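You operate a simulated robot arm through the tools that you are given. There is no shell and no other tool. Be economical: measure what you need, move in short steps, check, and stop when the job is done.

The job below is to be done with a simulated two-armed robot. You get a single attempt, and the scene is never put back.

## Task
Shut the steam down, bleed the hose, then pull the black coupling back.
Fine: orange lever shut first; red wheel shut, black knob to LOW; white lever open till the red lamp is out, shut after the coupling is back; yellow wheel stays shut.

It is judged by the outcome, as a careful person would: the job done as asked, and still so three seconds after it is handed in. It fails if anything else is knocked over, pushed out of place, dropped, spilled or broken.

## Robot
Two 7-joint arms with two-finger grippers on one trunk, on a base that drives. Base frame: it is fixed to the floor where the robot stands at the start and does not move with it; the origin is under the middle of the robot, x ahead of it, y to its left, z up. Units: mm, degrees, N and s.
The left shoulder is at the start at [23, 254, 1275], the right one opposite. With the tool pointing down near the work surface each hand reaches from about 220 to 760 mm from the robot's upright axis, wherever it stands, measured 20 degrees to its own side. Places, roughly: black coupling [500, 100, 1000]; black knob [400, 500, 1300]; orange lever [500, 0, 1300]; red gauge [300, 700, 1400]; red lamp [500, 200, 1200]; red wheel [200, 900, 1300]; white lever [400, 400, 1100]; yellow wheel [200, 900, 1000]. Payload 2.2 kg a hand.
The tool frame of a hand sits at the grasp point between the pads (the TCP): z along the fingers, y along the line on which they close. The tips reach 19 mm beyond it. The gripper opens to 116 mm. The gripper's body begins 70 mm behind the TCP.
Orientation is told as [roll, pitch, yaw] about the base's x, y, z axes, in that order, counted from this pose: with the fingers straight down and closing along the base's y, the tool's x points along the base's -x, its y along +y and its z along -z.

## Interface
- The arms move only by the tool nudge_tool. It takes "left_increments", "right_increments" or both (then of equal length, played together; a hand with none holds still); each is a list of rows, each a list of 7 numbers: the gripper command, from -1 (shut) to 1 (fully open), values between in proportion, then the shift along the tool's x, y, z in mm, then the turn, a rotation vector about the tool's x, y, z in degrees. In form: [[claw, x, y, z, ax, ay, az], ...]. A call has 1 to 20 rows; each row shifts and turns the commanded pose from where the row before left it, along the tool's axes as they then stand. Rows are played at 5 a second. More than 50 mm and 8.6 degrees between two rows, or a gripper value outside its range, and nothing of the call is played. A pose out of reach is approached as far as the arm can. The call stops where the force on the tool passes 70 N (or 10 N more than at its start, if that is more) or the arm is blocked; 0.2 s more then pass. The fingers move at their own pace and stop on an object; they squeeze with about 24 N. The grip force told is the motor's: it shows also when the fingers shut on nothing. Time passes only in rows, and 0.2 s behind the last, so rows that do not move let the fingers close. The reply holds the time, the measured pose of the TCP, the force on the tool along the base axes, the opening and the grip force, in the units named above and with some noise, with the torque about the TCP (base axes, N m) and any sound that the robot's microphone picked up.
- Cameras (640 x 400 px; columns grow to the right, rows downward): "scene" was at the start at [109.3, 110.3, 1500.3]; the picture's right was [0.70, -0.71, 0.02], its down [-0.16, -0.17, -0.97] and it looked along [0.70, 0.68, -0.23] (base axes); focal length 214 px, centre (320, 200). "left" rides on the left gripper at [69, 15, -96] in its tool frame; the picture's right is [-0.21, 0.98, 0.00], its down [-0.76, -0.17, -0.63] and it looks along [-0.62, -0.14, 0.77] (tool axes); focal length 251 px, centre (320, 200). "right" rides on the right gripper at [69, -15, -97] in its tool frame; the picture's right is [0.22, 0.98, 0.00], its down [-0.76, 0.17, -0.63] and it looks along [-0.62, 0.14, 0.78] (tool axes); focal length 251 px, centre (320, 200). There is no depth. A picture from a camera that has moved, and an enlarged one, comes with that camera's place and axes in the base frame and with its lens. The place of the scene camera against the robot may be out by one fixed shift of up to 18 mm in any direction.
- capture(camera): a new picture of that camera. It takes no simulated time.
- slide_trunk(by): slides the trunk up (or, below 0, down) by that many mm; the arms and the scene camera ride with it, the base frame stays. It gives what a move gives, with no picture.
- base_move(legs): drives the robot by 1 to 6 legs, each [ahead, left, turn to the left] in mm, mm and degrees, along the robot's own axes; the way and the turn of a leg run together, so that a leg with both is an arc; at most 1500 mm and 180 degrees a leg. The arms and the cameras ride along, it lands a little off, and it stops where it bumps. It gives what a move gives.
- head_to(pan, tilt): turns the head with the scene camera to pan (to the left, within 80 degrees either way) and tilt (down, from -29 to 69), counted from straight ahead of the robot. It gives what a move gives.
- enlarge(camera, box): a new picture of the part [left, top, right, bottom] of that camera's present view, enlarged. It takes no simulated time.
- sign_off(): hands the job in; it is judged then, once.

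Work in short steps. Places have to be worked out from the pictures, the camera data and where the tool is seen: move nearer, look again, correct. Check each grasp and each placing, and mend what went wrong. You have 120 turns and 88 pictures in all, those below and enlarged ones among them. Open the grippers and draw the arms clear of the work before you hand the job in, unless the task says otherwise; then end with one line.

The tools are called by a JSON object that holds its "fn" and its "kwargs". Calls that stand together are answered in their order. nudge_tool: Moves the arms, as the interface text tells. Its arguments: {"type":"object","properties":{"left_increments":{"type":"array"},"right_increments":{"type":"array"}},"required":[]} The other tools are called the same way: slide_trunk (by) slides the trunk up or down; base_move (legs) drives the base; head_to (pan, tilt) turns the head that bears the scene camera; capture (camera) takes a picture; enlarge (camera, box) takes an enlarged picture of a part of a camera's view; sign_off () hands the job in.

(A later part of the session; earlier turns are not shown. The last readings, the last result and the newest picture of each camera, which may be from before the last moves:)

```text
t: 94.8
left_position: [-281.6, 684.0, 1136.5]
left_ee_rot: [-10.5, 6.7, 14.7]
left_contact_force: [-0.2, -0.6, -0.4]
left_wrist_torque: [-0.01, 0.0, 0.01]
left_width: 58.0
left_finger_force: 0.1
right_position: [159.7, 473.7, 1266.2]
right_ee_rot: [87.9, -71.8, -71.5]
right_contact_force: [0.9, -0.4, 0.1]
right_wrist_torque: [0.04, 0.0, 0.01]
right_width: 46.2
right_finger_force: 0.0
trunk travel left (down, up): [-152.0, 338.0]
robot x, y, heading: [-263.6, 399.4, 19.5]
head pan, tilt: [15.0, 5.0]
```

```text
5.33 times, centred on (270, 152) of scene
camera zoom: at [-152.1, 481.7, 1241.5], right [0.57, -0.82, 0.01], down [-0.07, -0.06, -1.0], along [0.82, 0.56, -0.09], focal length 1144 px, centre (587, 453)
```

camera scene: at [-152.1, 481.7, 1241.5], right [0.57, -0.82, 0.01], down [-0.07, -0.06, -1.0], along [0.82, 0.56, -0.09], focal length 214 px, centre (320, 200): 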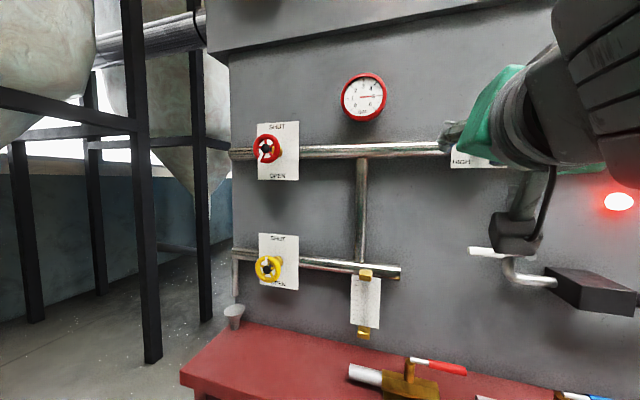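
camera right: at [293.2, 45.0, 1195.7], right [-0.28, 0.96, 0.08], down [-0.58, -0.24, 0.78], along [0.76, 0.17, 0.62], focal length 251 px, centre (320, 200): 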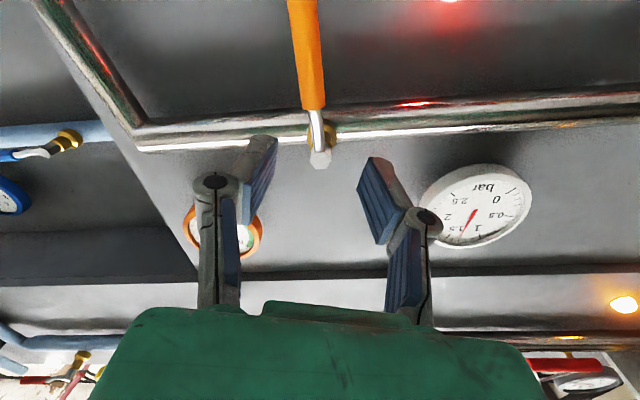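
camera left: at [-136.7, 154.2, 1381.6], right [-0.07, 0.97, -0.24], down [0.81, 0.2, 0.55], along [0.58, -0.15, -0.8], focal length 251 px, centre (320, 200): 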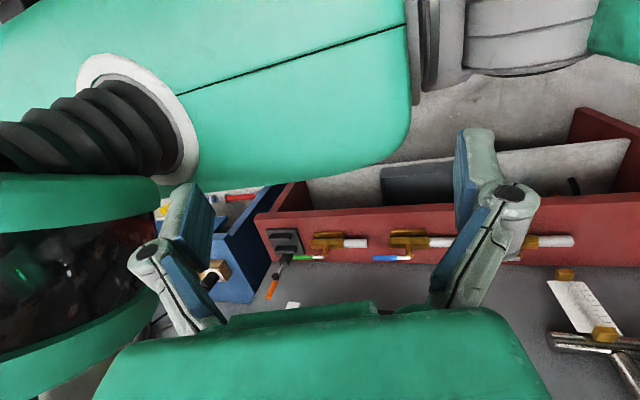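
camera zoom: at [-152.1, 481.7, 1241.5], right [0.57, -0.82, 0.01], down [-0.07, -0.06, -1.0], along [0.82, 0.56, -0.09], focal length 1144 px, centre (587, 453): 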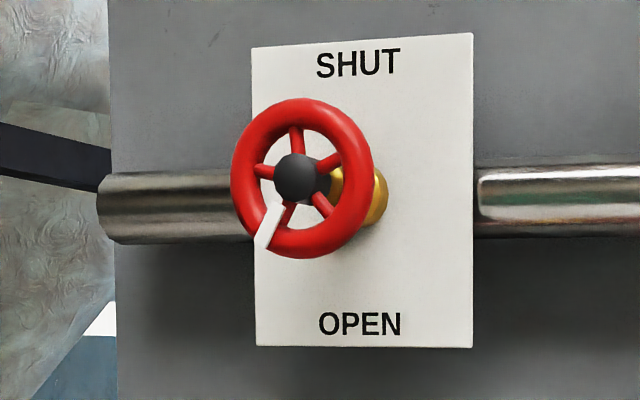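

Red wheel's white mark points to ~7 o'clock (OPEN side); it needs ~155° clockwise to SHUT. Yellow is shut already. I bring the left hand forward/up and pitch it towards the wall.

{"fn": "nudge_tool", "kwargs": {"left_increments": [[1, -25, 0, -10, 0, 0, 0], [1, -42, 0, -20, 0, 0, 0], [1, -45, 0, -20, 0, 0, 0], [1, -45, 0, -20, 0, 0, 0], [1, -45, 0, -20, 0, 0, 0], [1, -45, 0, -20, 0, 0, 0], [1, -42, 0, -20, 0, 0, 0], [1, -25, 0, -15, 0, 0, 0], [1, 0, 0, 0, -0.95, -8.07, 0.41], [1, 0, 0, 0, -0.95, -8.07, 0.41], [1, 0, 0, 0, -0.95, -8.07, 0.41], [1, 0, 0, 0, -0.95, -8.07, 0.41], [1, 0, 0, 0, -0.95, -8.07, 0.41], [1, 0, 0, 0, -0.95, -8.07, 0.41], [1, 0, 0, 0, -0.95, -8.07, 0.41], [1, 0, 0, 0, -0.95, -8.07, 0.41], [1, 0, 0, 0, -0.95, -8.07, 0.41], [1, 0, 0, 0, -0.95, -8.07, 0.41], [1, 0, 0, 0, -0.95, -8.07, 0.41], [1, 0, 0, 0, -0.95, -8.07, 0.41]]}}

{"fn": "capture", "kwargs": {"camera": "left"}}

{"fn": "capture", "kwargs": {"camera": "scene"}}

```text
t: 99.0
left_position: [32.1, 784.6, 1241.8]
left_ee_rot: [133.2, -89.6, -114.0]
left_contact_force: [0.7, -1.0, 0.7]
left_wrist_torque: [-0.04, -0.02, 0.02]
left_width: 116.0
left_finger_force: 0.0
right_position: [163.4, 466.0, 1265.2]
right_ee_rot: [87.8, -71.5, -71.5]
right_contact_force: [0.4, 0.3, 0.2]
right_wrist_torque: [0.0, 0.04, 0.01]
right_width: 46.4
right_finger_force: 0.1
trunk travel left (down, up): [-152.0, 338.0]
robot x, y, heading: [-260.2, 400.0, 19.6]
head pan, tilt: [15.0, 5.0]
```

```text
49 pictures are left
camera left: at [-65.1, 766.7, 1175.4], right [-0.33, 0.92, 0.22], down [-0.54, -0.37, 0.75], along [0.77, 0.13, 0.62], focal length 251 px, centre (320, 200)
```

left: 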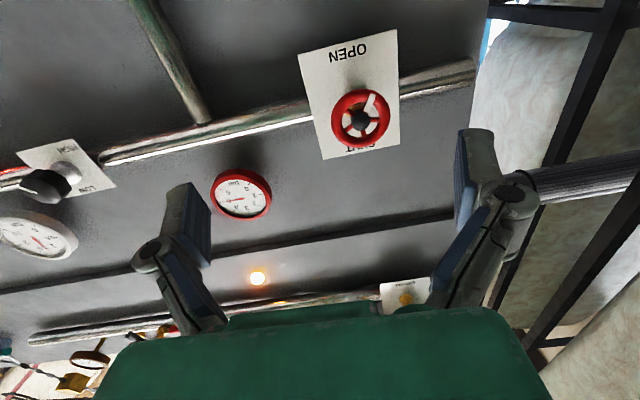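

```text
48 pictures are left
camera scene: at [-148.6, 473.9, 1241.7], right [0.57, -0.82, 0.01], down [-0.07, -0.06, -1.0], along [0.82, 0.57, -0.09], focal length 214 px, centre (320, 200)
```

scene: 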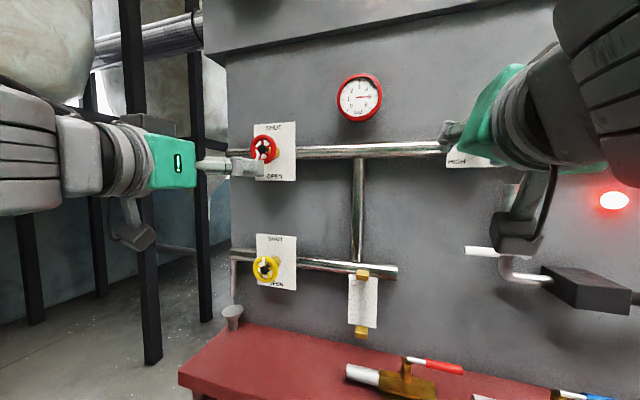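

Left hand is level and squared. Move it up/left in front of the wheel and take a second view for depth.

{"fn": "nudge_tool", "kwargs": {"left_increments": [[1, -8, 6, 5, 0, 0, 0], [1, -12, 9, 10, 0, 0, 0], [1, -12, 9, 10, 0, 0, 0], [1, -12, 9, 10, 0, 0, 0], [1, -4, 4, 5, 0, 0, 0]]}}

{"fn": "capture", "kwargs": {"camera": "left"}}

```text
t: 100.2
left_position: [59.1, 830.6, 1292.8]
left_ee_rot: [111.8, -89.6, -92.2]
left_contact_force: [-0.1, -0.4, -0.2]
left_wrist_torque: [-0.02, 0.03, 0.01]
left_width: 116.3
left_finger_force: 0.0
right_position: [163.7, 464.0, 1266.2]
right_ee_rot: [87.8, -71.4, -71.4]
right_contact_force: [0.8, 0.2, -0.3]
right_wrist_torque: [-0.01, 0.01, 0.0]
right_width: 46.5
right_finger_force: 0.1
trunk travel left (down, up): [-152.0, 338.0]
robot x, y, heading: [-261.2, 399.6, 19.5]
head pan, tilt: [15.0, 5.0]
```

```text
47 pictures are left
camera left: at [-37.7, 813.3, 1224.8], right [-0.33, 0.92, 0.22], down [-0.54, -0.37, 0.75], along [0.78, 0.13, 0.62], focal length 251 px, centre (320, 200)
```

left: 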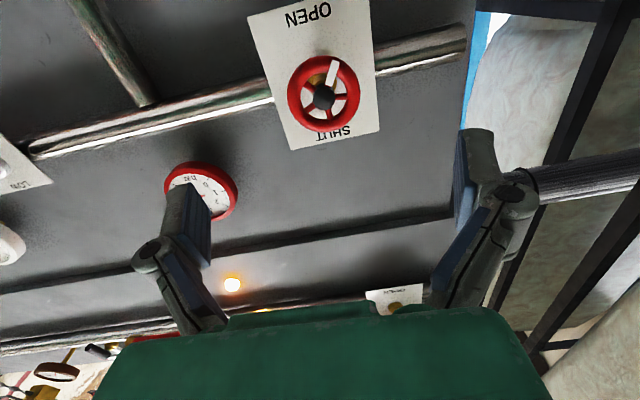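

Hub triangulates to [186, 879, 1294] – f 467, l 767; the hand is already aligned (l 764, z 1293). Pre-roll the hand −76° before gripping the rim.

{"fn": "nudge_tool", "kwargs": {"left_increments": [[1, 0, 0, 0, 0, 0, -8.45], [1, 0, 0, 0, 0, 0, -8.45], [1, 0, 0, 0, 0, 0, -8.45], [1, 0, 0, 0, 0, 0, -8.45], [1, 0, 0, 0, 0, 0, -8.45], [1, 0, 0, 0, 0, 0, -8.45], [1, 0, 0, 0, 0, 0, -8.45], [1, 0, 0, 0, 0, 0, -8.45], [1, 0, 0, 0, 0, 0, -8.45]]}}

{"fn": "capture", "kwargs": {"camera": "left"}}

```text
t: 102.2
left_position: [53.1, 847.1, 1289.3]
left_ee_rot: [-90.2, -13.5, 109.6]
left_contact_force: [-0.9, 0.4, -0.4]
left_wrist_torque: [0.01, -0.03, -0.02]
left_width: 116.0
left_finger_force: 0.1
right_position: [157.5, 478.1, 1266.7]
right_ee_rot: [88.0, -72.0, -71.5]
right_contact_force: [-1.1, 0.9, 0.4]
right_wrist_torque: [0.01, 0.01, -0.04]
right_width: 46.5
right_finger_force: 0.0
trunk travel left (down, up): [-152.0, 338.0]
robot x, y, heading: [-261.3, 401.0, 19.6]
head pan, tilt: [15.0, 5.0]
```

```text
46 pictures are left
camera left: at [-17.8, 753.3, 1259.7], right [-0.14, 0.41, -0.9], down [-0.83, 0.45, 0.34], along [0.54, 0.79, 0.28], focal length 251 px, centre (320, 200)
```

left: 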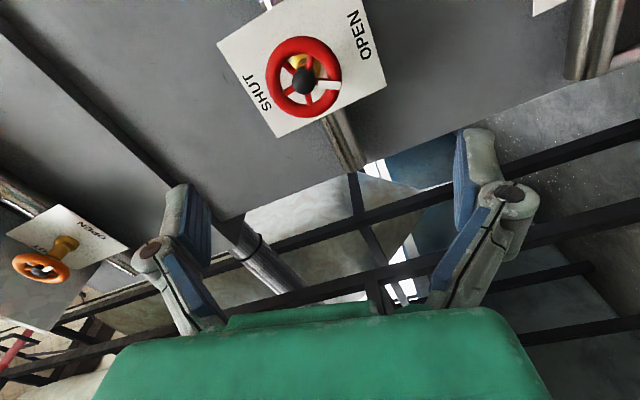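

Small correction right/up, and move forward so that the pads straddle the rim.

{"fn": "nudge_tool", "kwargs": {"left_increments": [[1, 4, -3, 10, 0, 0, 0], [1, 5, -3.5, 18, 0, 0, 0], [1, 5, -3.2, 20, 0, 0, 0], [1, 0, 0, 20, 0, 0, 0], [1, 0, 0, 20, 0, 0, 0], [1, 0, 0, 15, 0, 0, 0], [1, 0, 0, 7, 0, 0, 0]]}}

{"fn": "capture", "kwargs": {"camera": "left"}}

```text
t: 103.8
left_position: [162.1, 870.1, 1295.5]
left_ee_rot: [-90.2, -13.7, 109.6]
left_contact_force: [0.2, 1.0, 0.1]
left_wrist_torque: [0.02, -0.05, -0.09]
left_width: 115.8
left_finger_force: 0.0
right_position: [158.0, 480.4, 1265.7]
right_ee_rot: [87.9, -72.2, -71.6]
right_contact_force: [-0.9, 0.1, -1.3]
right_wrist_torque: [-0.01, -0.04, -0.06]
right_width: 46.3
right_finger_force: 0.0
trunk travel left (down, up): [-152.0, 338.0]
robot x, y, heading: [-266.4, 398.0, 19.6]
head pan, tilt: [15.0, 5.0]
```

```text
45 pictures are left
camera left: at [91.4, 777.0, 1265.3], right [-0.14, 0.41, -0.9], down [-0.83, 0.44, 0.34], along [0.54, 0.79, 0.28], focal length 251 px, centre (320, 200)
```

left: 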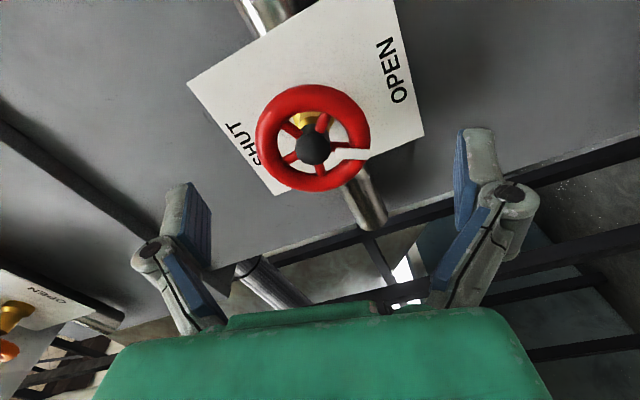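

TCP at f 442, centred within ~10 mm. Advance 24 mm and look again.

{"fn": "nudge_tool", "kwargs": {"left_increments": [[1, 2, -2, 8, 0, 0, 0], [1, 2, -2, 9, 0, 0, 0], [1, 0, 0, 7, 0, 0, 0]]}}

{"fn": "capture", "kwargs": {"camera": "left"}}

```text
t: 104.6
left_position: [186.1, 871.4, 1297.7]
left_ee_rot: [-90.1, -13.8, 109.6]
left_contact_force: [0.1, 0.7, 0.0]
left_wrist_torque: [0.01, -0.02, -0.09]
left_width: 116.0
left_finger_force: 0.1
right_position: [157.8, 478.9, 1265.8]
right_ee_rot: [87.8, -72.0, -71.3]
right_contact_force: [-0.3, 0.1, 0.0]
right_wrist_torque: [0.01, 0.0, -0.07]
right_width: 46.5
right_finger_force: 0.0
trunk travel left (down, up): [-152.0, 338.0]
robot x, y, heading: [-263.3, 401.2, 19.7]
head pan, tilt: [15.0, 5.0]
```

```text
44 pictures are left
camera left: at [116.4, 779.4, 1268.2], right [-0.14, 0.41, -0.9], down [-0.83, 0.44, 0.34], along [0.54, 0.79, 0.28], focal length 251 px, centre (320, 200)
```

left: 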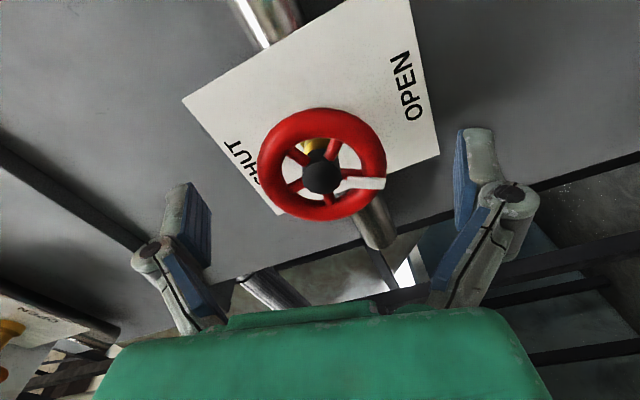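

Well centred; hub is ~14 mm further. Advance 13 mm and close on the rim.

{"fn": "nudge_tool", "kwargs": {"left_increments": [[1, 0, 0, 7, 0, 0, 0], [1, 0, 0, 6, 0, 0, 0], [0.4, 0, 0, 0, 0, 0, 0], [0, 0, 0, 0, 0, 0, 0], [-0.6, 0, 0, 0, 0, 0, 0], [-1, 0, 0, 0, 0, 0, 0], [-1, 0, 0, 0, 0, 0, 0]]}}

{"fn": "capture", "kwargs": {"camera": "left"}}

```text
t: 106.2
left_position: [202.1, 868.5, 1296.0]
left_ee_rot: [-89.8, -14.1, 109.5]
left_contact_force: [-17.0, -3.9, -31.8]
left_wrist_torque: [-0.73, 0.55, 1.41]
left_width: 68.9
left_finger_force: 44.8
right_position: [162.0, 470.2, 1265.7]
right_ee_rot: [88.0, -71.7, -71.4]
right_contact_force: [0.4, 0.4, -0.7]
right_wrist_torque: [-0.02, 0.04, -0.01]
right_width: 46.5
right_finger_force: 0.0
trunk travel left (down, up): [-152.0, 338.0]
robot x, y, heading: [-260.9, 397.7, 19.7]
head pan, tilt: [15.0, 5.0]
```

```text
43 pictures are left
camera left: at [131.1, 774.7, 1266.5], right [-0.15, 0.42, -0.9], down [-0.83, 0.44, 0.35], along [0.54, 0.79, 0.28], focal length 251 px, centre (320, 200)
```

left: 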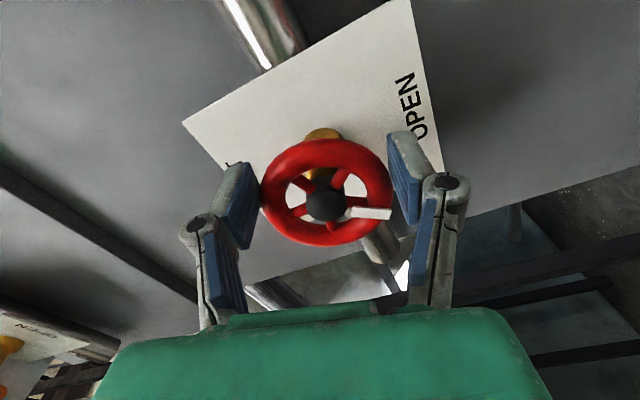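

The rim is gripped but the hand sits ~12 mm right of centre. Ease the grip, shift left 12 mm, and regrip.

{"fn": "nudge_tool", "kwargs": {"left_increments": [[0.35, 0, 0, 0, 0, 0, 0], [0.35, -6, 0, 0, 0, 0, 0], [0.35, -6, 0, 0, 0, 0, 0], [-0.5, 0, 0, 0, 0, 0, 0], [-1, 0, 0, 0, 0, 0, 0]]}}

{"fn": "capture", "kwargs": {"camera": "left"}}

```text
t: 107.4
left_position: [198.5, 875.9, 1299.3]
left_ee_rot: [-89.7, -14.0, 109.3]
left_contact_force: [-18.6, -8.7, -40.4]
left_wrist_torque: [-0.11, -0.44, -0.47]
left_width: 69.4
left_finger_force: 45.6
right_position: [160.6, 470.8, 1266.2]
right_ee_rot: [87.9, -71.7, -71.5]
right_contact_force: [0.6, 0.4, -0.5]
right_wrist_torque: [0.0, -0.06, 0.01]
right_width: 46.3
right_finger_force: 0.0
trunk travel left (down, up): [-152.0, 338.0]
robot x, y, heading: [-260.6, 400.4, 19.6]
head pan, tilt: [15.0, 5.0]
```

```text
42 pictures are left
camera left: at [127.0, 783.6, 1269.1], right [-0.15, 0.42, -0.9], down [-0.82, 0.44, 0.35], along [0.54, 0.79, 0.28], focal length 251 px, centre (320, 200)
```

left: 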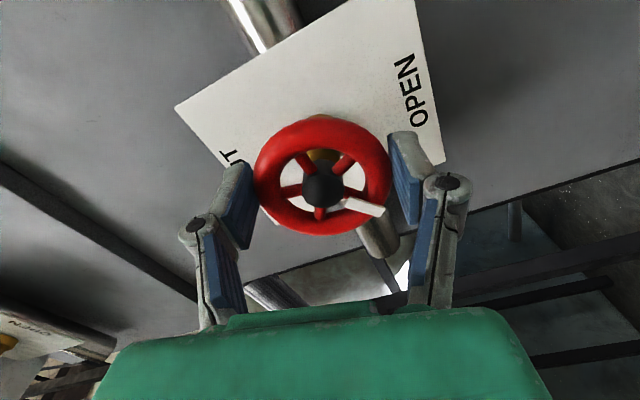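

Centred now. Rotate clockwise (+az) ~76° and check.

{"fn": "nudge_tool", "kwargs": {"left_increments": [[-1, 0, 3, 0, 0, 0, 8.4], [-1, 0, 0, 0, 0, 0, 8.4], [-1, 0, 0, 0, 0, 0, 8.4], [-1, 0, 0, 0, 0, 0, 8.4], [-1, 0, 0, 0, 0, 0, 8.4], [-1, 0, 0, 0, 0, 0, 8.4], [-1, 0, 0, 0, 0, 0, 8.4], [-1, 0, 0, 0, 0, 0, 8.4], [-1, 0, 0, 0, 0, 0, 8.4]]}}

{"fn": "capture", "kwargs": {"camera": "left"}}

```text
t: 109.4
left_position: [197.2, 881.7, 1294.3]
left_ee_rot: [-34.2, -89.4, 53.7]
left_contact_force: [-35.3, 4.1, -47.8]
left_wrist_torque: [-0.04, -0.12, -0.35]
left_width: 69.4
left_finger_force: 45.2
right_position: [159.2, 473.2, 1267.5]
right_ee_rot: [88.1, -71.8, -71.7]
right_contact_force: [0.1, 0.5, -0.7]
right_wrist_torque: [0.0, 0.01, 0.02]
right_width: 46.4
right_finger_force: 0.0
trunk travel left (down, up): [-152.0, 338.0]
robot x, y, heading: [-262.9, 402.1, 19.5]
head pan, tilt: [15.0, 5.0]
```

```text
41 pictures are left
camera left: at [99.4, 863.1, 1227.3], right [-0.33, 0.92, 0.21], down [-0.54, -0.36, 0.76], along [0.78, 0.14, 0.61], focal length 251 px, centre (320, 200)
```

left: 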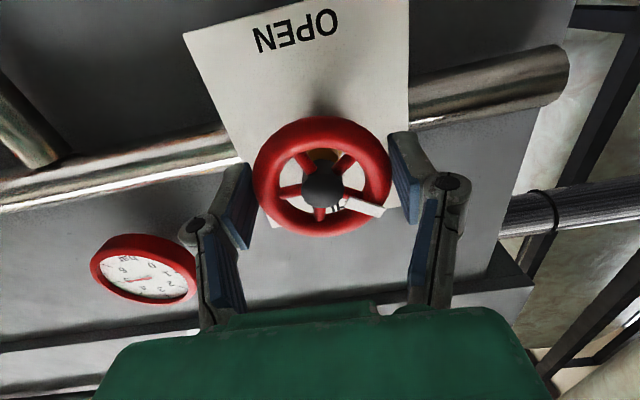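

Wheel follows. Continue rotating about 67° more with a slight correction for the force.

{"fn": "nudge_tool", "kwargs": {"left_increments": [[-1, 3, 0, -2, 0, 0, 8.4], [-1, 0, 0, -1, 0, 0, 8.4], [-1, 0, 0, 0, 0, 0, 8.4], [-1, 0, 0, 0, 0, 0, 8.4], [-1, 0, 0, 0, 0, 0, 8.4], [-1, 0, 0, 0, 0, 0, 8.4], [-1, 0, 0, 0, 0, 0, 8.4], [-1, 0, 0, 0, 0, 0, 8.4]]}}

{"fn": "capture", "kwargs": {"camera": "left"}}

{"fn": "enlarge", "kwargs": {"camera": "scene", "box": [200, 60, 400, 200]}}

```text
t: 111.2
left_position: [195.5, 883.9, 1298.6]
left_ee_rot: [90.5, -23.3, -70.1]
left_contact_force: [10.0, 38.8, 15.8]
left_wrist_torque: [-1.43, 0.02, -0.48]
left_width: 70.3
left_finger_force: 44.7
right_position: [162.3, 472.9, 1265.9]
right_ee_rot: [87.5, -71.8, -71.2]
right_contact_force: [-1.3, 0.6, 0.0]
right_wrist_torque: [0.01, 0.02, 0.02]
right_width: 46.5
right_finger_force: 0.1
trunk travel left (down, up): [-152.0, 338.0]
robot x, y, heading: [-262.1, 399.4, 19.5]
head pan, tilt: [15.0, 5.0]
```

```text
40 pictures are left
camera left: at [79.7, 916.1, 1286.0], right [-0.07, 0.18, 0.98], down [-0.33, -0.93, 0.14], along [0.94, -0.32, 0.13], focal length 251 px, centre (320, 200)
```

left: 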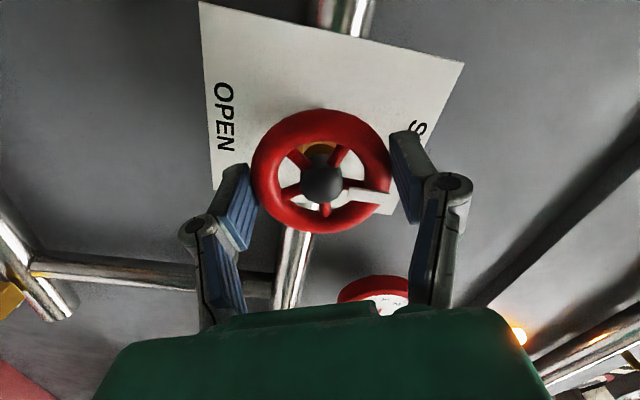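

```text
2.86 times, centred on (300, 130) of scene
camera zoom: at [-147.2, 482.9, 1241.3], right [0.57, -0.82, 0.01], down [-0.07, -0.06, -1.0], along [0.82, 0.56, -0.1], focal length 613 px, centre (377, 400)
```

zoom: 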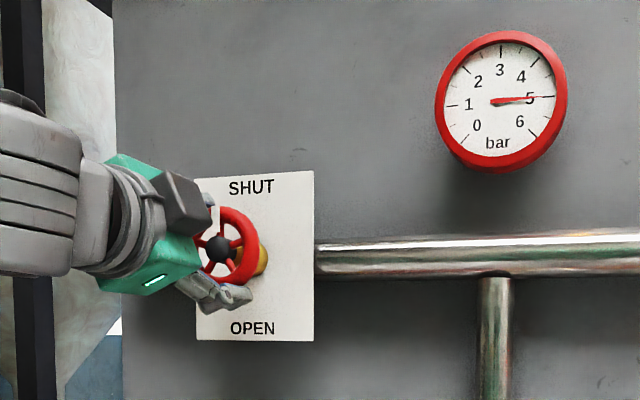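

The mark is nearly at SHUT (top). Give a final bit of turn to seat against the stop, watching torque.

{"fn": "nudge_tool", "kwargs": {"left_increments": [[-1, 0, 0, 0, 0, 0, 6], [-1, 0, 0, 0, 0, 0, 6], [-1, 0, 0, 0, 0, 0, 0]]}}

{"fn": "capture", "kwargs": {"camera": "left"}}

```text
t: 112.0
left_position: [194.5, 882.1, 1300.5]
left_ee_rot: [90.5, -11.3, -70.2]
left_contact_force: [9.9, 27.8, 18.6]
left_wrist_torque: [-1.3, -0.87, 0.43]
left_width: 69.2
left_finger_force: 45.2
right_position: [163.2, 471.1, 1265.2]
right_ee_rot: [87.7, -71.6, -71.3]
right_contact_force: [0.1, 0.0, -0.1]
right_wrist_torque: [-0.09, -0.01, 0.01]
right_width: 46.6
right_finger_force: 0.1
trunk travel left (down, up): [-152.0, 338.0]
robot x, y, heading: [-263.9, 397.6, 19.5]
head pan, tilt: [15.0, 5.0]
```

```text
38 pictures are left
camera left: at [79.0, 914.5, 1302.0], right [0.0, -0.02, 1.0], down [-0.33, -0.94, -0.02], along [0.94, -0.33, -0.01], focal length 251 px, centre (320, 200)
```

left: 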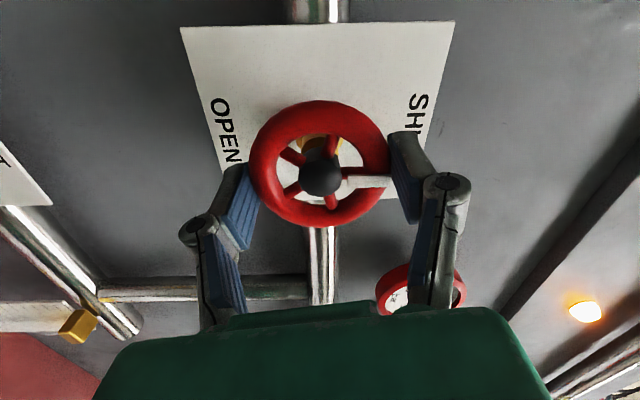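

The wheel is at its stop with the mark pointing straight to SHUT. Release, back out and un-roll the hand.

{"fn": "nudge_tool", "kwargs": {"left_increments": [[0.6, 0, 0, 0, 0, 0, 0], [0.6, 0, 0, 0, 0, 0, 0], [0.6, 0, 0, -10, 0, 0, 0], [0.6, 0, 0, -20, 0, 0, 0], [0.6, 0, 0, -25, 0, 0, 0], [0.6, 0, 0, -25, 0, 0, 0], [0.6, 0, 0, -25, 0, 0, 0], [0.6, 0, 0, -25, 0, 0, -8.4], [0.6, 0, 0, -20, 0, 0, -8.4], [0.6, 0, 0, -10, 0, 0, -8.4], [0.6, 0, 0, 0, 0, 0, -8.4], [0.6, 0, 0, 0, 0, 0, -8.4], [0.6, 0, 0, 0, 0, 0, -8.4], [0.6, 0, 0, 0, 0, 0, -8.4], [0.6, 0, 0, 0, 0, 0, -8.4], [0.6, 0, 0, 0, 0, 0, -8.4]]}}

{"fn": "enlarge", "kwargs": {"camera": "scene", "box": [230, 100, 330, 200]}}

{"fn": "capture", "kwargs": {"camera": "right"}}

```text
t: 115.4
left_position: [43.7, 823.3, 1297.2]
left_ee_rot: [93.4, -87.0, -74.0]
left_contact_force: [0.3, 0.4, 0.5]
left_wrist_torque: [-0.01, 0.01, -0.01]
left_width: 92.8
left_finger_force: 0.1
right_position: [161.4, 471.3, 1265.7]
right_ee_rot: [87.9, -71.7, -71.5]
right_contact_force: [0.2, 0.7, 0.6]
right_wrist_torque: [0.03, 0.02, -0.03]
right_width: 46.4
right_finger_force: 0.1
trunk travel left (down, up): [-152.0, 338.0]
robot x, y, heading: [-261.7, 400.7, 19.6]
head pan, tilt: [15.0, 5.0]
```

```text
4.00 times, centred on (280, 150) of scene
camera zoom: at [-147.8, 471.1, 1241.8], right [0.57, -0.82, 0.0], down [-0.07, -0.05, -1.0], along [0.82, 0.57, -0.09], focal length 858 px, centre (480, 400)
```

zoom: 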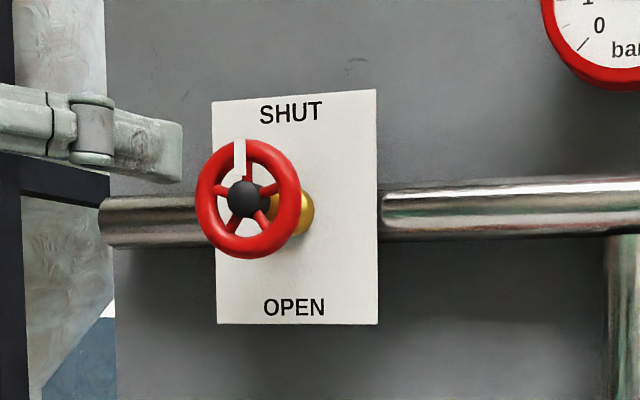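

```text
36 pictures are left
camera right: at [65.8, 450.7, 1197.4], right [-0.28, 0.95, 0.1], down [-0.57, -0.25, 0.78], along [0.77, 0.16, 0.62], focal length 251 px, centre (320, 200)
```

right: 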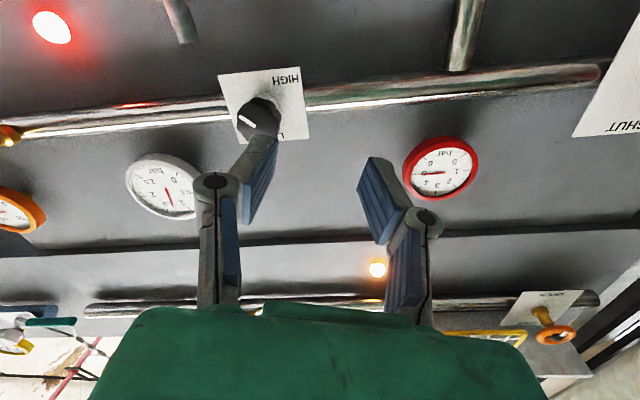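

Red wheel confirmed SHUT. Knob pointer is ~4 o'clock, LOW is at 12, HIGH at 6, so it needs ~120° counterclockwise. I roll the right hand to about +60° and move it in front of the knob (l≈316, z≈1288).

{"fn": "nudge_tool", "kwargs": {"right_increments": [[0.6, 0, 0, 0, 0, 0, 8.4], [0.6, 0, 0, 0, 0, 0, 8.4], [0.6, 0, 0, 0, 0, 0, 8.4], [0.6, 0, 0, 0, 0, 0, 8.4], [0.6, 0, 0, 0, 0, 0, 8.4], [0.6, -8, -2, 5, 0, 0, 0], [0.6, -12, -3, 10, 0, 0, 0], [0.6, -14, -3, 10, 0, 0, 0], [0.6, -14, -3, 10, 0, 0, 0], [0.6, -14, -3, 10, 0, 0, 0], [0.6, -10, -2, 5, 0, 0, 0], [0.6, -5, -1, 0, 0, 0, 0], [0.6, 0, 0, 0, 0, 0, 0]]}}

{"fn": "capture", "kwargs": {"camera": "right"}}

```text
t: 118.2
left_position: [43.3, 822.3, 1296.6]
left_ee_rot: [93.2, -86.8, -73.7]
left_contact_force: [-0.4, -0.3, 0.3]
left_wrist_torque: [0.03, 0.03, 0.02]
left_width: 93.1
left_finger_force: 0.2
right_position: [231.6, 410.8, 1288.7]
right_ee_rot: [89.1, -29.5, -73.0]
right_contact_force: [-0.9, 1.1, 0.8]
right_wrist_torque: [-0.02, -0.01, 0.03]
right_width: 92.9
right_finger_force: 0.0
trunk travel left (down, up): [-152.0, 338.0]
robot x, y, heading: [-259.8, 401.2, 19.4]
head pan, tilt: [15.0, 5.0]
```

```text
35 pictures are left
camera right: at [123.5, 433.9, 1243.2], right [-0.18, 0.64, 0.74], down [-0.44, -0.73, 0.53], along [0.88, -0.23, 0.41], focal length 251 px, centre (320, 200)
```

right: 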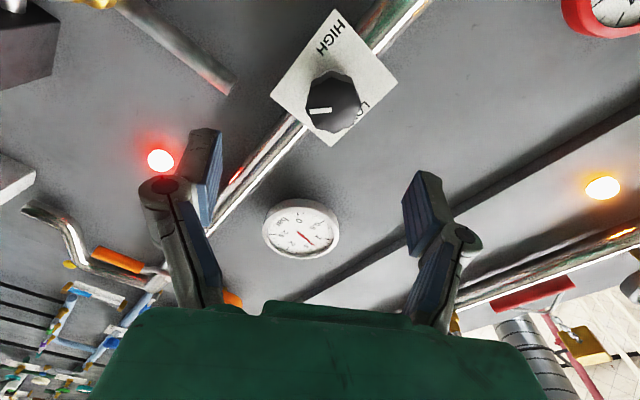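

Knob face triangulates to [392, 453, 1306] (f 520, l 297). Correct laterally and go forward 125 mm.

{"fn": "nudge_tool", "kwargs": {"right_increments": [[0.6, -6, 2, 10, 0, 0, 0], [0.6, -7, 3, 18, 0, 0, 0], [0.6, -7, 3, 20, 0, 0, 0], [0.6, 0, 0, 22, 0, 0, 0], [0.6, 0, 0, 22, 0, 0, 0], [0.6, 0, 0, 20, 0, 0, 0], [0.6, 0, 0, 10, 0, 0, 0]]}}

{"fn": "capture", "kwargs": {"camera": "right"}}

```text
t: 119.8
left_position: [43.4, 821.9, 1298.2]
left_ee_rot: [92.9, -86.6, -73.4]
left_contact_force: [-0.4, -0.1, -0.5]
left_wrist_torque: [-0.01, 0.01, 0.01]
left_width: 92.9
left_finger_force: 0.1
right_position: [353.0, 431.8, 1305.8]
right_ee_rot: [89.2, -29.6, -73.0]
right_contact_force: [0.8, 0.4, 0.9]
right_wrist_torque: [-0.05, 0.01, 0.01]
right_width: 92.5
right_finger_force: 0.1
trunk travel left (down, up): [-152.0, 338.0]
robot x, y, heading: [-262.3, 400.6, 20.0]
head pan, tilt: [15.0, 5.0]
```

```text
34 pictures are left
camera right: at [245.6, 455.1, 1260.8], right [-0.18, 0.64, 0.74], down [-0.44, -0.73, 0.53], along [0.88, -0.23, 0.41], focal length 251 px, centre (320, 200)
```

right: 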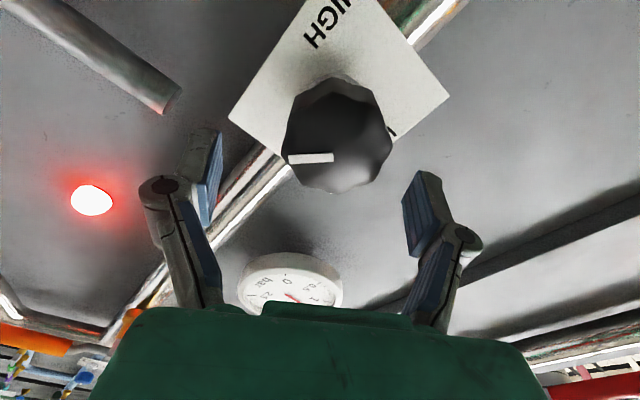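

Face is ~38 mm ahead, 8 mm toward +y. Advance 46 mm with that correction and close on the knob.

{"fn": "nudge_tool", "kwargs": {"right_increments": [[0.7, 0, 4, 8, 0, 0, 0], [0.7, 0, 4, 12, 0, 0, 0], [0.7, 0, 0, 12, 0, 0, 0], [0.7, 0, 0, 10, 0, 0, 0], [0.7, 0, 0, 4, 0, 0, 0]]}}

{"fn": "capture", "kwargs": {"camera": "right"}}

```text
t: 121.0
left_position: [43.6, 823.5, 1298.1]
left_ee_rot: [93.2, -86.7, -73.7]
left_contact_force: [-0.1, 0.8, 0.2]
left_wrist_torque: [-0.01, 0.0, 0.02]
left_width: 92.9
left_finger_force: 0.1
right_position: [394.9, 449.7, 1311.0]
right_ee_rot: [89.3, -29.7, -73.2]
right_contact_force: [0.1, -0.2, -0.1]
right_wrist_torque: [0.02, 0.0, -0.01]
right_width: 98.7
right_finger_force: 0.1
trunk travel left (down, up): [-152.0, 338.0]
robot x, y, heading: [-259.9, 397.0, 19.5]
head pan, tilt: [15.0, 5.0]
```

```text
33 pictures are left
camera right: at [287.6, 473.0, 1265.5], right [-0.18, 0.64, 0.74], down [-0.44, -0.73, 0.53], along [0.88, -0.23, 0.41], focal length 251 px, centre (320, 200)
```

right: 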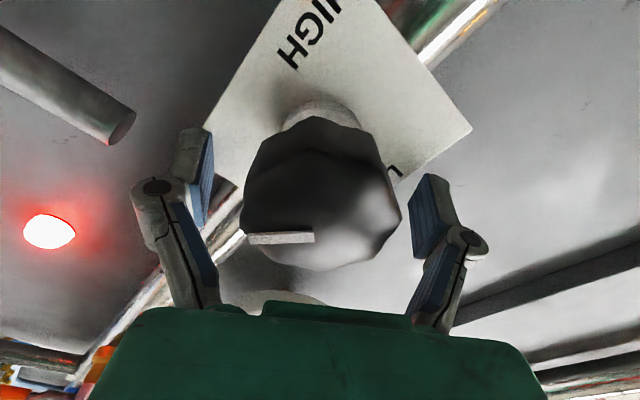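

Knob is centred between the pads. Close and rotate counterclockwise in one go, about 60° first.

{"fn": "nudge_tool", "kwargs": {"right_increments": [[0.2, 0, 0, 0, 0, 0, 0], [-0.4, 0, 0, 0, 0, 0, 0], [-1, 0, 0, 0, 0, 0, 0], [-1, 0, 0, 0, 0, 0, 0], [-1, 0, 0, 0, 0, 0, -8.4], [-1, 0, 0, 0, 0, 0, -8.4], [-1, 0, 0, 0, 0, 0, -8.4], [-1, 0, 0, 0, 0, 0, -8.4], [-1, 0, 0, 0, 0, 0, -8.4], [-1, 0, 0, 0, 0, 0, -8.4], [-1, 0, 0, 0, 0, 0, -8.4]]}}

{"fn": "capture", "kwargs": {"camera": "right"}}

```text
t: 123.4
left_position: [42.1, 828.7, 1295.7]
left_ee_rot: [93.4, -87.0, -73.7]
left_contact_force: [-0.3, -0.2, -0.3]
left_wrist_torque: [-0.02, 0.02, 0.0]
left_width: 92.6
left_finger_force: 0.0
right_position: [391.1, 461.8, 1316.9]
right_ee_rot: [78.1, -88.9, -61.0]
right_contact_force: [-6.5, 32.4, 8.4]
right_wrist_torque: [1.24, -0.88, -0.16]
right_width: 40.8
right_finger_force: 45.0
trunk travel left (down, up): [-152.0, 338.0]
robot x, y, heading: [-263.1, 400.2, 19.8]
head pan, tilt: [15.0, 5.0]
```

```text
32 pictures are left
camera right: at [302.0, 420.2, 1247.5], right [-0.29, 0.94, -0.2], down [-0.65, -0.04, 0.76], along [0.71, 0.35, 0.62], focal length 251 px, centre (320, 200)
```

right: 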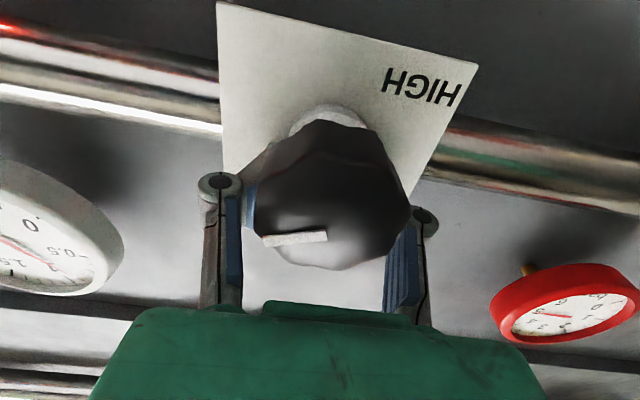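

Knob follows; pointer now ~2:30–3 o'clock. Continue 76° counterclockwise.

{"fn": "nudge_tool", "kwargs": {"right_increments": [[-1, 0, 3, 0, 0, 0, -8.4], [-1, 0, 0, 0, 0, 0, -8.4], [-1, 0, 0, 0, 0, 0, -8.4], [-1, 0, 0, 0, 0, 0, -8.4], [-1, 0, 0, 0, 0, 0, -8.4], [-1, 0, 0, 0, 0, 0, -8.4], [-1, 0, 0, 0, 0, 0, -8.4], [-1, 0, 0, 0, 0, 0, -8.4], [-1, 0, 0, 0, 0, 0, -8.4]]}}

{"fn": "capture", "kwargs": {"camera": "right"}}

```text
t: 124.7
left_position: [45.2, 817.2, 1297.7]
left_ee_rot: [91.6, -86.3, -71.7]
left_contact_force: [-1.0, 0.1, -0.4]
left_wrist_torque: [0.0, 0.0, -0.01]
left_width: 92.7
left_finger_force: 0.0
right_position: [385.7, 475.2, 1316.3]
right_ee_rot: [-89.2, -49.0, 109.5]
right_contact_force: [5.4, 72.2, 20.5]
right_wrist_torque: [0.63, 0.48, 0.77]
right_width: 34.9
right_finger_force: 44.4
trunk travel left (down, up): [-152.0, 338.0]
robot x, y, heading: [-260.6, 403.2, 20.1]
head pan, tilt: [15.0, 5.0]
stopped in row 6 (right hand): the force on the tool passed its limit at 72 N (the readings are from after the stop); the commanded pose is now the measured one
```

```text
31 pictures are left
camera right: at [314.0, 389.9, 1275.0], right [-0.21, 0.56, -0.8], down [-0.8, 0.37, 0.47], along [0.56, 0.74, 0.37], focal length 251 px, centre (320, 200)
```

right: 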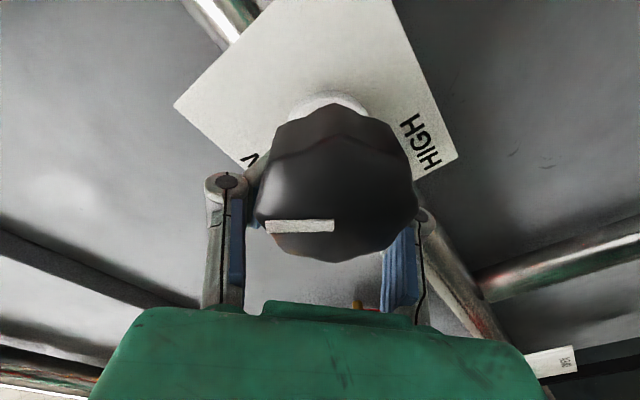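

The pads creep off centre (hand ~20 mm left of the knob axis). Pointer is now ~37° short of LOW. Open, shift +x 18 mm, regrip, and look.

{"fn": "nudge_tool", "kwargs": {"right_increments": [[0.4, 0, 0, 0, 0, 0, 0], [0.4, 0, 0, 0, 0, 0, 0], [0.4, 6, 0, 0, 0, 0, 0], [0.4, 8, 0, 0, 0, 0, 0], [0.4, 5, 0, 0, 0, 0, 0], [0.4, 0, 0, 0, 0, 0, 0], [-0.4, 0, 0, 0, 0, 0, 0], [-1, 0, 0, 0, 0, 0, 0], [-1, 0, 0, 0, 0, 0, 0]]}}

{"fn": "capture", "kwargs": {"camera": "right"}}

```text
t: 126.7
left_position: [47.8, 809.6, 1299.3]
left_ee_rot: [93.5, -86.1, -74.0]
left_contact_force: [0.0, -0.8, -0.2]
left_wrist_torque: [0.0, -0.01, 0.02]
left_width: 93.1
left_finger_force: 0.1
right_position: [395.8, 442.3, 1291.7]
right_ee_rot: [-88.0, -49.3, 107.1]
right_contact_force: [-25.6, 25.7, -38.6]
right_wrist_torque: [-0.63, -0.67, -1.05]
right_width: 70.8
right_finger_force: 24.6
trunk travel left (down, up): [-152.0, 338.0]
robot x, y, heading: [-263.6, 403.3, 19.6]
head pan, tilt: [15.0, 5.0]
```

```text
30 pictures are left
camera right: at [321.2, 358.0, 1252.4], right [-0.21, 0.56, -0.8], down [-0.79, 0.39, 0.48], along [0.58, 0.73, 0.36], focal length 251 px, centre (320, 200)
```

right: 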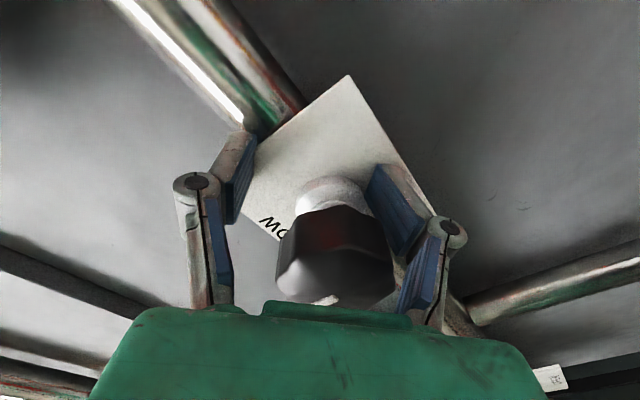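

Overshot. The well-centred place was [394, 450, 1310]; open and shift back there (x −17, y −5).

{"fn": "nudge_tool", "kwargs": {"right_increments": [[0.6, 0, 0, 0, 0, 0, 0], [0.6, 0, 0, 0, 0, 0, 0], [0.6, -5, -2, 0, 0, 0, 0], [0.6, -6, -2, 0, 0, 0, 0], [0.6, -4, -1, 0, 0, 0, 0], [0.6, 0, 0, 0, 0, 0, 0], [0.6, 0, 0, 0, 0, 0, 0]]}}

{"fn": "capture", "kwargs": {"camera": "right"}}

```text
t: 128.3
left_position: [44.2, 807.4, 1301.0]
left_ee_rot: [95.3, -86.0, -75.9]
left_contact_force: [0.4, -0.1, -0.1]
left_wrist_torque: [-0.01, -0.01, 0.02]
left_width: 92.8
left_finger_force: 0.0
right_position: [392.5, 443.4, 1315.7]
right_ee_rot: [-89.5, -49.7, 107.8]
right_contact_force: [-15.6, 9.3, -7.3]
right_wrist_torque: [-0.05, 0.36, -0.05]
right_width: 108.1
right_finger_force: 7.8
trunk travel left (down, up): [-152.0, 338.0]
robot x, y, heading: [-262.3, 402.4, 19.8]
head pan, tilt: [15.0, 5.0]
```

```text
29 pictures are left
camera right: at [317.5, 361.1, 1273.2], right [-0.19, 0.57, -0.8], down [-0.79, 0.39, 0.47], along [0.58, 0.72, 0.38], focal length 251 px, centre (320, 200)
```

right: 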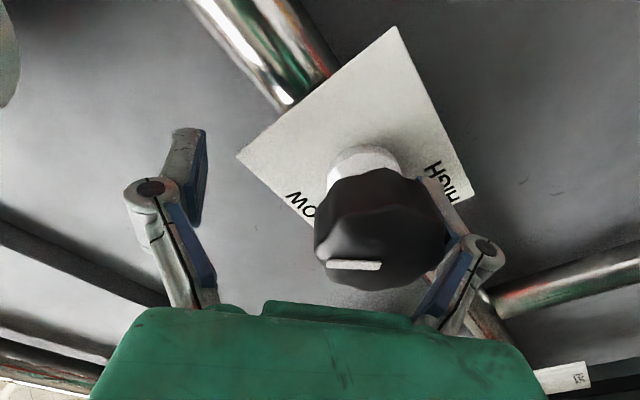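

Now the knob is ~22 mm toward +y. Shift that way and regrip.

{"fn": "nudge_tool", "kwargs": {"right_increments": [[0.8, -1, 7, 0, 0, 0, 0], [0.8, -1, 8, 0, 0, 0, 0], [0.8, 0, 6, 0, 0, 0, 0], [0.8, 0, 0, 0, 0, 0, 0], [0, 0, 0, 0, 0, 0, 0], [-1, 0, 0, 0, 0, 0, 0], [-1, 0, 0, 0, 0, 0, 0]]}}

{"fn": "capture", "kwargs": {"camera": "right"}}

```text
t: 129.9
left_position: [47.4, 806.8, 1301.2]
left_ee_rot: [93.6, -86.0, -74.3]
left_contact_force: [-0.2, 0.3, 0.0]
left_wrist_torque: [0.02, 0.02, 0.01]
left_width: 92.8
left_finger_force: 0.0
right_position: [389.2, 460.6, 1298.7]
right_ee_rot: [-89.1, -49.6, 107.4]
right_contact_force: [-6.5, 10.8, -11.6]
right_wrist_torque: [-0.03, -0.67, -1.68]
right_width: 41.7
right_finger_force: 23.7
trunk travel left (down, up): [-152.0, 338.0]
robot x, y, heading: [-260.6, 400.6, 19.7]
head pan, tilt: [15.0, 5.0]
```

```text
28 pictures are left
camera right: at [314.5, 376.5, 1258.4], right [-0.2, 0.57, -0.8], down [-0.79, 0.39, 0.48], along [0.58, 0.72, 0.37], focal length 251 px, centre (320, 200)
```

right: 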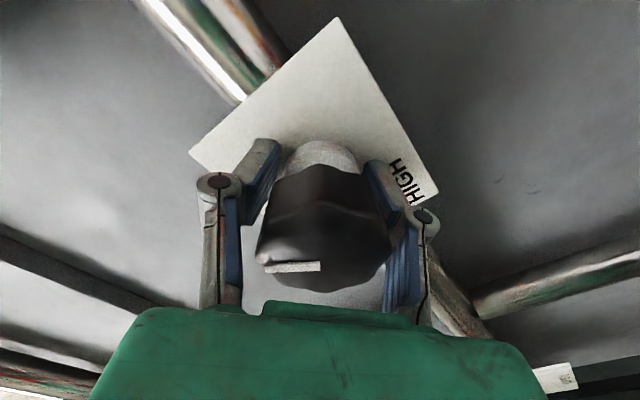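

Good grip. Rotate the remaining ~38°.

{"fn": "nudge_tool", "kwargs": {"right_increments": [[-1, 0, 0, 0, 0, 0, -8], [-1, 0, 0, 0, 0, 0, -8], [-1, 0, 0, 0, 0, 0, -8], [-1, 0, 0, 0, 0, 0, -8], [-1, 0, 0, 0, 0, 0, -7]]}}

{"fn": "capture", "kwargs": {"camera": "right"}}

```text
t: 131.1
left_position: [50.5, 808.9, 1300.8]
left_ee_rot: [92.0, -86.1, -72.5]
left_contact_force: [-0.3, -0.1, 0.5]
left_wrist_torque: [-0.02, 0.01, -0.02]
left_width: 92.7
left_finger_force: 0.1
right_position: [393.6, 460.7, 1300.9]
right_ee_rot: [-89.2, -10.7, 107.9]
right_contact_force: [3.0, 20.5, -19.0]
right_wrist_torque: [1.53, 0.64, -0.11]
right_width: 40.9
right_finger_force: 45.4
trunk travel left (down, up): [-152.0, 338.0]
robot x, y, heading: [-259.2, 397.9, 20.0]
head pan, tilt: [15.0, 5.0]
```

```text
27 pictures are left
camera right: at [322.8, 363.9, 1303.2], right [0.0, -0.03, -1.0], down [-0.84, 0.54, -0.01], along [0.54, 0.84, -0.03], focal length 251 px, centre (320, 200)
```

right: 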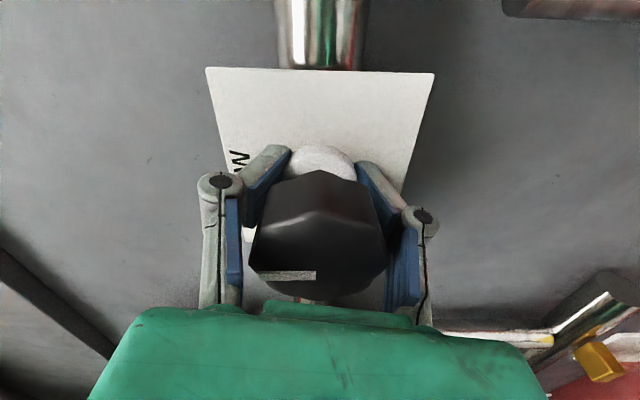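

Pointer is straight up at LOW. Release, back out, and begin rolling the hand the other way for the white lever.

{"fn": "nudge_tool", "kwargs": {"right_increments": [[0.5, 0, 0, 0, 0, 0, 0], [0.5, 0, 0, 0, 0, 0, 0], [0.5, 0, 0, -10, 0, 0, 0], [0.5, 0, 0, -20, 0, 0, 0], [0.5, 0, 0, -25, 0, 0, 0], [0.5, 0, 0, -25, 0, 0, 0], [0.5, 0, 0, -25, 0, 0, 8.4], [0.5, 0, 0, -25, 0, 0, 8.4], [0.5, 0, 0, -15, 0, 0, 8.4], [0.5, 0, 0, 0, 0, 0, 8.4], [0.5, 0, 0, 0, 0, 0, 8.4], [0.5, 0, 0, 0, 0, 0, 8.4], [0.5, 0, 0, 0, 0, 0, 8.4], [0.5, 0, 0, 0, 0, 0, 8.4], [0.5, 0, 0, 0, 0, 0, 8.4]]}}

{"fn": "capture", "kwargs": {"camera": "right"}}

{"fn": "head_to", "kwargs": {"pan": 0, "tilt": 5}}

{"fn": "capture", "kwargs": {"camera": "scene"}}

```text
t: 134.3
left_position: [47.1, 805.4, 1301.0]
left_ee_rot: [94.0, -86.0, -74.4]
left_contact_force: [0.5, -0.4, 0.8]
left_wrist_torque: [0.02, -0.01, -0.01]
left_width: 92.4
left_finger_force: 0.0
right_position: [252.2, 410.1, 1302.8]
right_ee_rot: [-83.2, -86.5, 101.2]
right_contact_force: [-0.7, 0.2, 0.3]
right_wrist_torque: [-0.03, 0.02, -0.01]
right_width: 87.1
right_finger_force: 0.1
trunk travel left (down, up): [-152.0, 338.0]
robot x, y, heading: [-265.4, 401.6, 20.1]
head pan, tilt: [15.0, 5.0]
```

```text
26 pictures are left
camera right: at [165.8, 363.1, 1235.7], right [-0.3, 0.91, -0.27], down [-0.66, 0.01, 0.75], along [0.69, 0.4, 0.6], focal length 251 px, centre (320, 200)
```

right: 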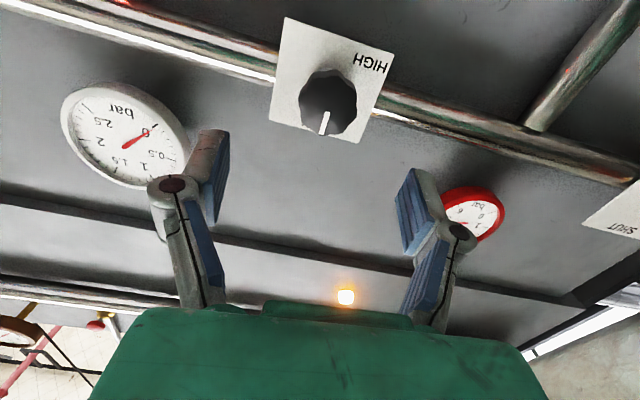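

```text
t: 135.1
left_position: [47.1, 804.9, 1302.3]
left_ee_rot: [94.1, -86.0, -74.6]
left_contact_force: [-0.1, 0.6, 0.1]
left_wrist_torque: [0.0, 0.01, -0.01]
left_width: 92.7
left_finger_force: 0.1
right_position: [251.9, 410.9, 1302.3]
right_ee_rot: [-83.4, -86.3, 101.3]
right_contact_force: [0.1, 1.1, 0.3]
right_wrist_torque: [-0.02, -0.01, 0.03]
right_width: 87.2
right_finger_force: 0.1
trunk travel left (down, up): [-152.0, 338.0]
robot x, y, heading: [-259.8, 399.9, 19.7]
head pan, tilt: [0.0, 5.0]
```

```text
25 pictures are left
camera scene: at [-135.9, 447.9, 1241.8], right [0.34, -0.94, 0.0], down [-0.08, -0.03, -1.0], along [0.94, 0.34, -0.09], focal length 214 px, centre (320, 200)
```

scene: 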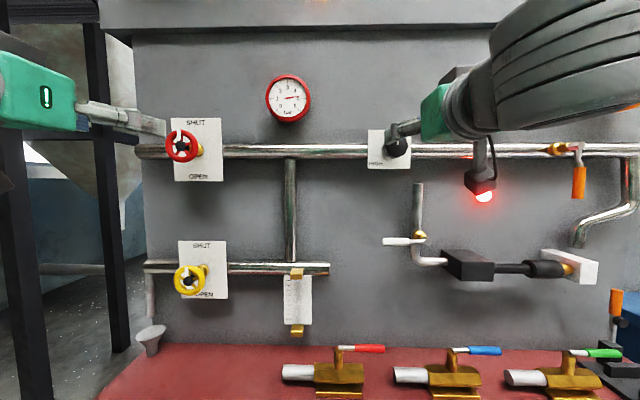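

Knob at LOW, bar gauge on the steam pipe now reads 0, orange and red shut. Next the white lever: lower the right hand to its height and roll +90° so the pads close vertically.

{"fn": "nudge_tool", "kwargs": {"right_increments": [[0.5, 15, 0, -6, 0, 0, 0], [0.5, 30, 0, -6, 0, 0, 0], [0.5, 35, 0, -6, 0, 0, 0], [0.5, 35, 0, -6, 0, 0, 0], [0.5, 35, 0, -6, 0, 0, 0], [0.5, 25, 0, 0, 0, 0, 0], [0.5, 10, 0, 0, 0, 0, 0], [0.5, 0, 0, 0, 0, 0, 8.5], [0.5, 0, 0, 0, 0, 0, 8.5], [0.5, 0, 0, 0, 0, 0, 8.5], [0.5, 0, 0, 0, 0, 0, 8.5], [0.5, 0, 0, 0, 0, 0, 8.5], [0.5, 0, 0, 0, 0, 0, 8.5], [0.5, 0, 0, 0, 0, 0, 8.5], [0.5, 0, 0, 0, 0, 0, 8.5], [0.5, 0, 0, 0, 0, 0, 8.5], [0.5, 0, 0, 0, 0, 0, 8.5], [0.5, 0, 0, 0, 0, 0, 8.5]]}}

{"fn": "capture", "kwargs": {"camera": "right"}}

```text
t: 138.9
left_position: [48.2, 804.5, 1300.3]
left_ee_rot: [93.4, -86.0, -73.9]
left_contact_force: [-0.1, 0.2, 1.0]
left_wrist_torque: [-0.01, -0.01, 0.0]
left_width: 92.7
left_finger_force: 0.0
right_position: [227.8, 390.4, 1117.9]
right_ee_rot: [89.5, 0.0, -72.1]
right_contact_force: [1.2, 0.0, 0.6]
right_wrist_torque: [-0.02, 0.01, 0.01]
right_width: 87.1
right_finger_force: 0.1
trunk travel left (down, up): [-152.0, 338.0]
robot x, y, heading: [-261.9, 402.1, 19.6]
head pan, tilt: [0.0, 5.0]
```

```text
24 pictures are left
camera right: at [114.6, 427.5, 1104.4], right [-0.06, 0.21, 0.98], down [-0.37, -0.91, 0.17], along [0.93, -0.35, 0.13], focal length 251 px, centre (320, 200)
```

right: 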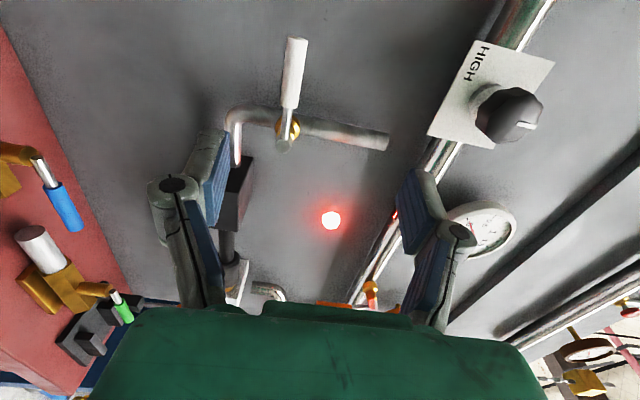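

White lever: z≈1091, from l≈224 (pivot) to 324 (tip), f≈490–500. Shift down 27 mm and forward 115 mm, then look.

{"fn": "nudge_tool", "kwargs": {"right_increments": [[0.3, 0, -5, 8, 0, 0, 0], [0.3, 0, -8, 16, 0, 0, 0], [0.3, 0, -8, 20, 0, 0, 0], [0.3, 0, -6, 22, 0, 0, 0], [0.3, 0, 0, 22, 0, 0, 0], [0.3, 0, 0, 18, 0, 0, 0], [0.3, 0, 0, 9, 0, 0, 0]]}}

{"fn": "capture", "kwargs": {"camera": "right"}}

```text
t: 140.5
left_position: [48.0, 804.6, 1301.6]
left_ee_rot: [94.0, -85.9, -74.4]
left_contact_force: [0.5, 0.0, -0.6]
left_wrist_torque: [-0.03, 0.02, -0.03]
left_width: 93.1
left_finger_force: 0.1
right_position: [332.4, 419.0, 1112.5]
right_ee_rot: [89.3, -0.2, -72.2]
right_contact_force: [0.4, -0.1, -0.4]
right_wrist_torque: [0.02, -0.01, -0.01]
right_width: 75.3
right_finger_force: 0.1
right hand out of reach, approached as far as the arm can: row 3, 4, 5
trunk travel left (down, up): [-152.0, 338.0]
robot x, y, heading: [-258.8, 402.8, 19.7]
head pan, tilt: [0.0, 5.0]
```

```text
23 pictures are left
camera right: at [219.6, 455.4, 1098.4], right [-0.05, 0.21, 0.98], down [-0.37, -0.91, 0.18], along [0.93, -0.35, 0.13], focal length 251 px, centre (320, 200)
```

right: 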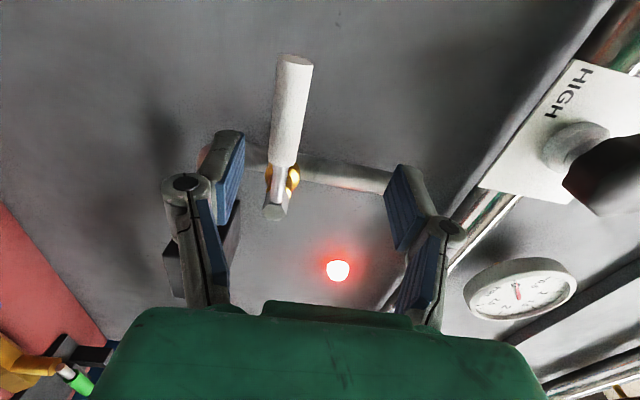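

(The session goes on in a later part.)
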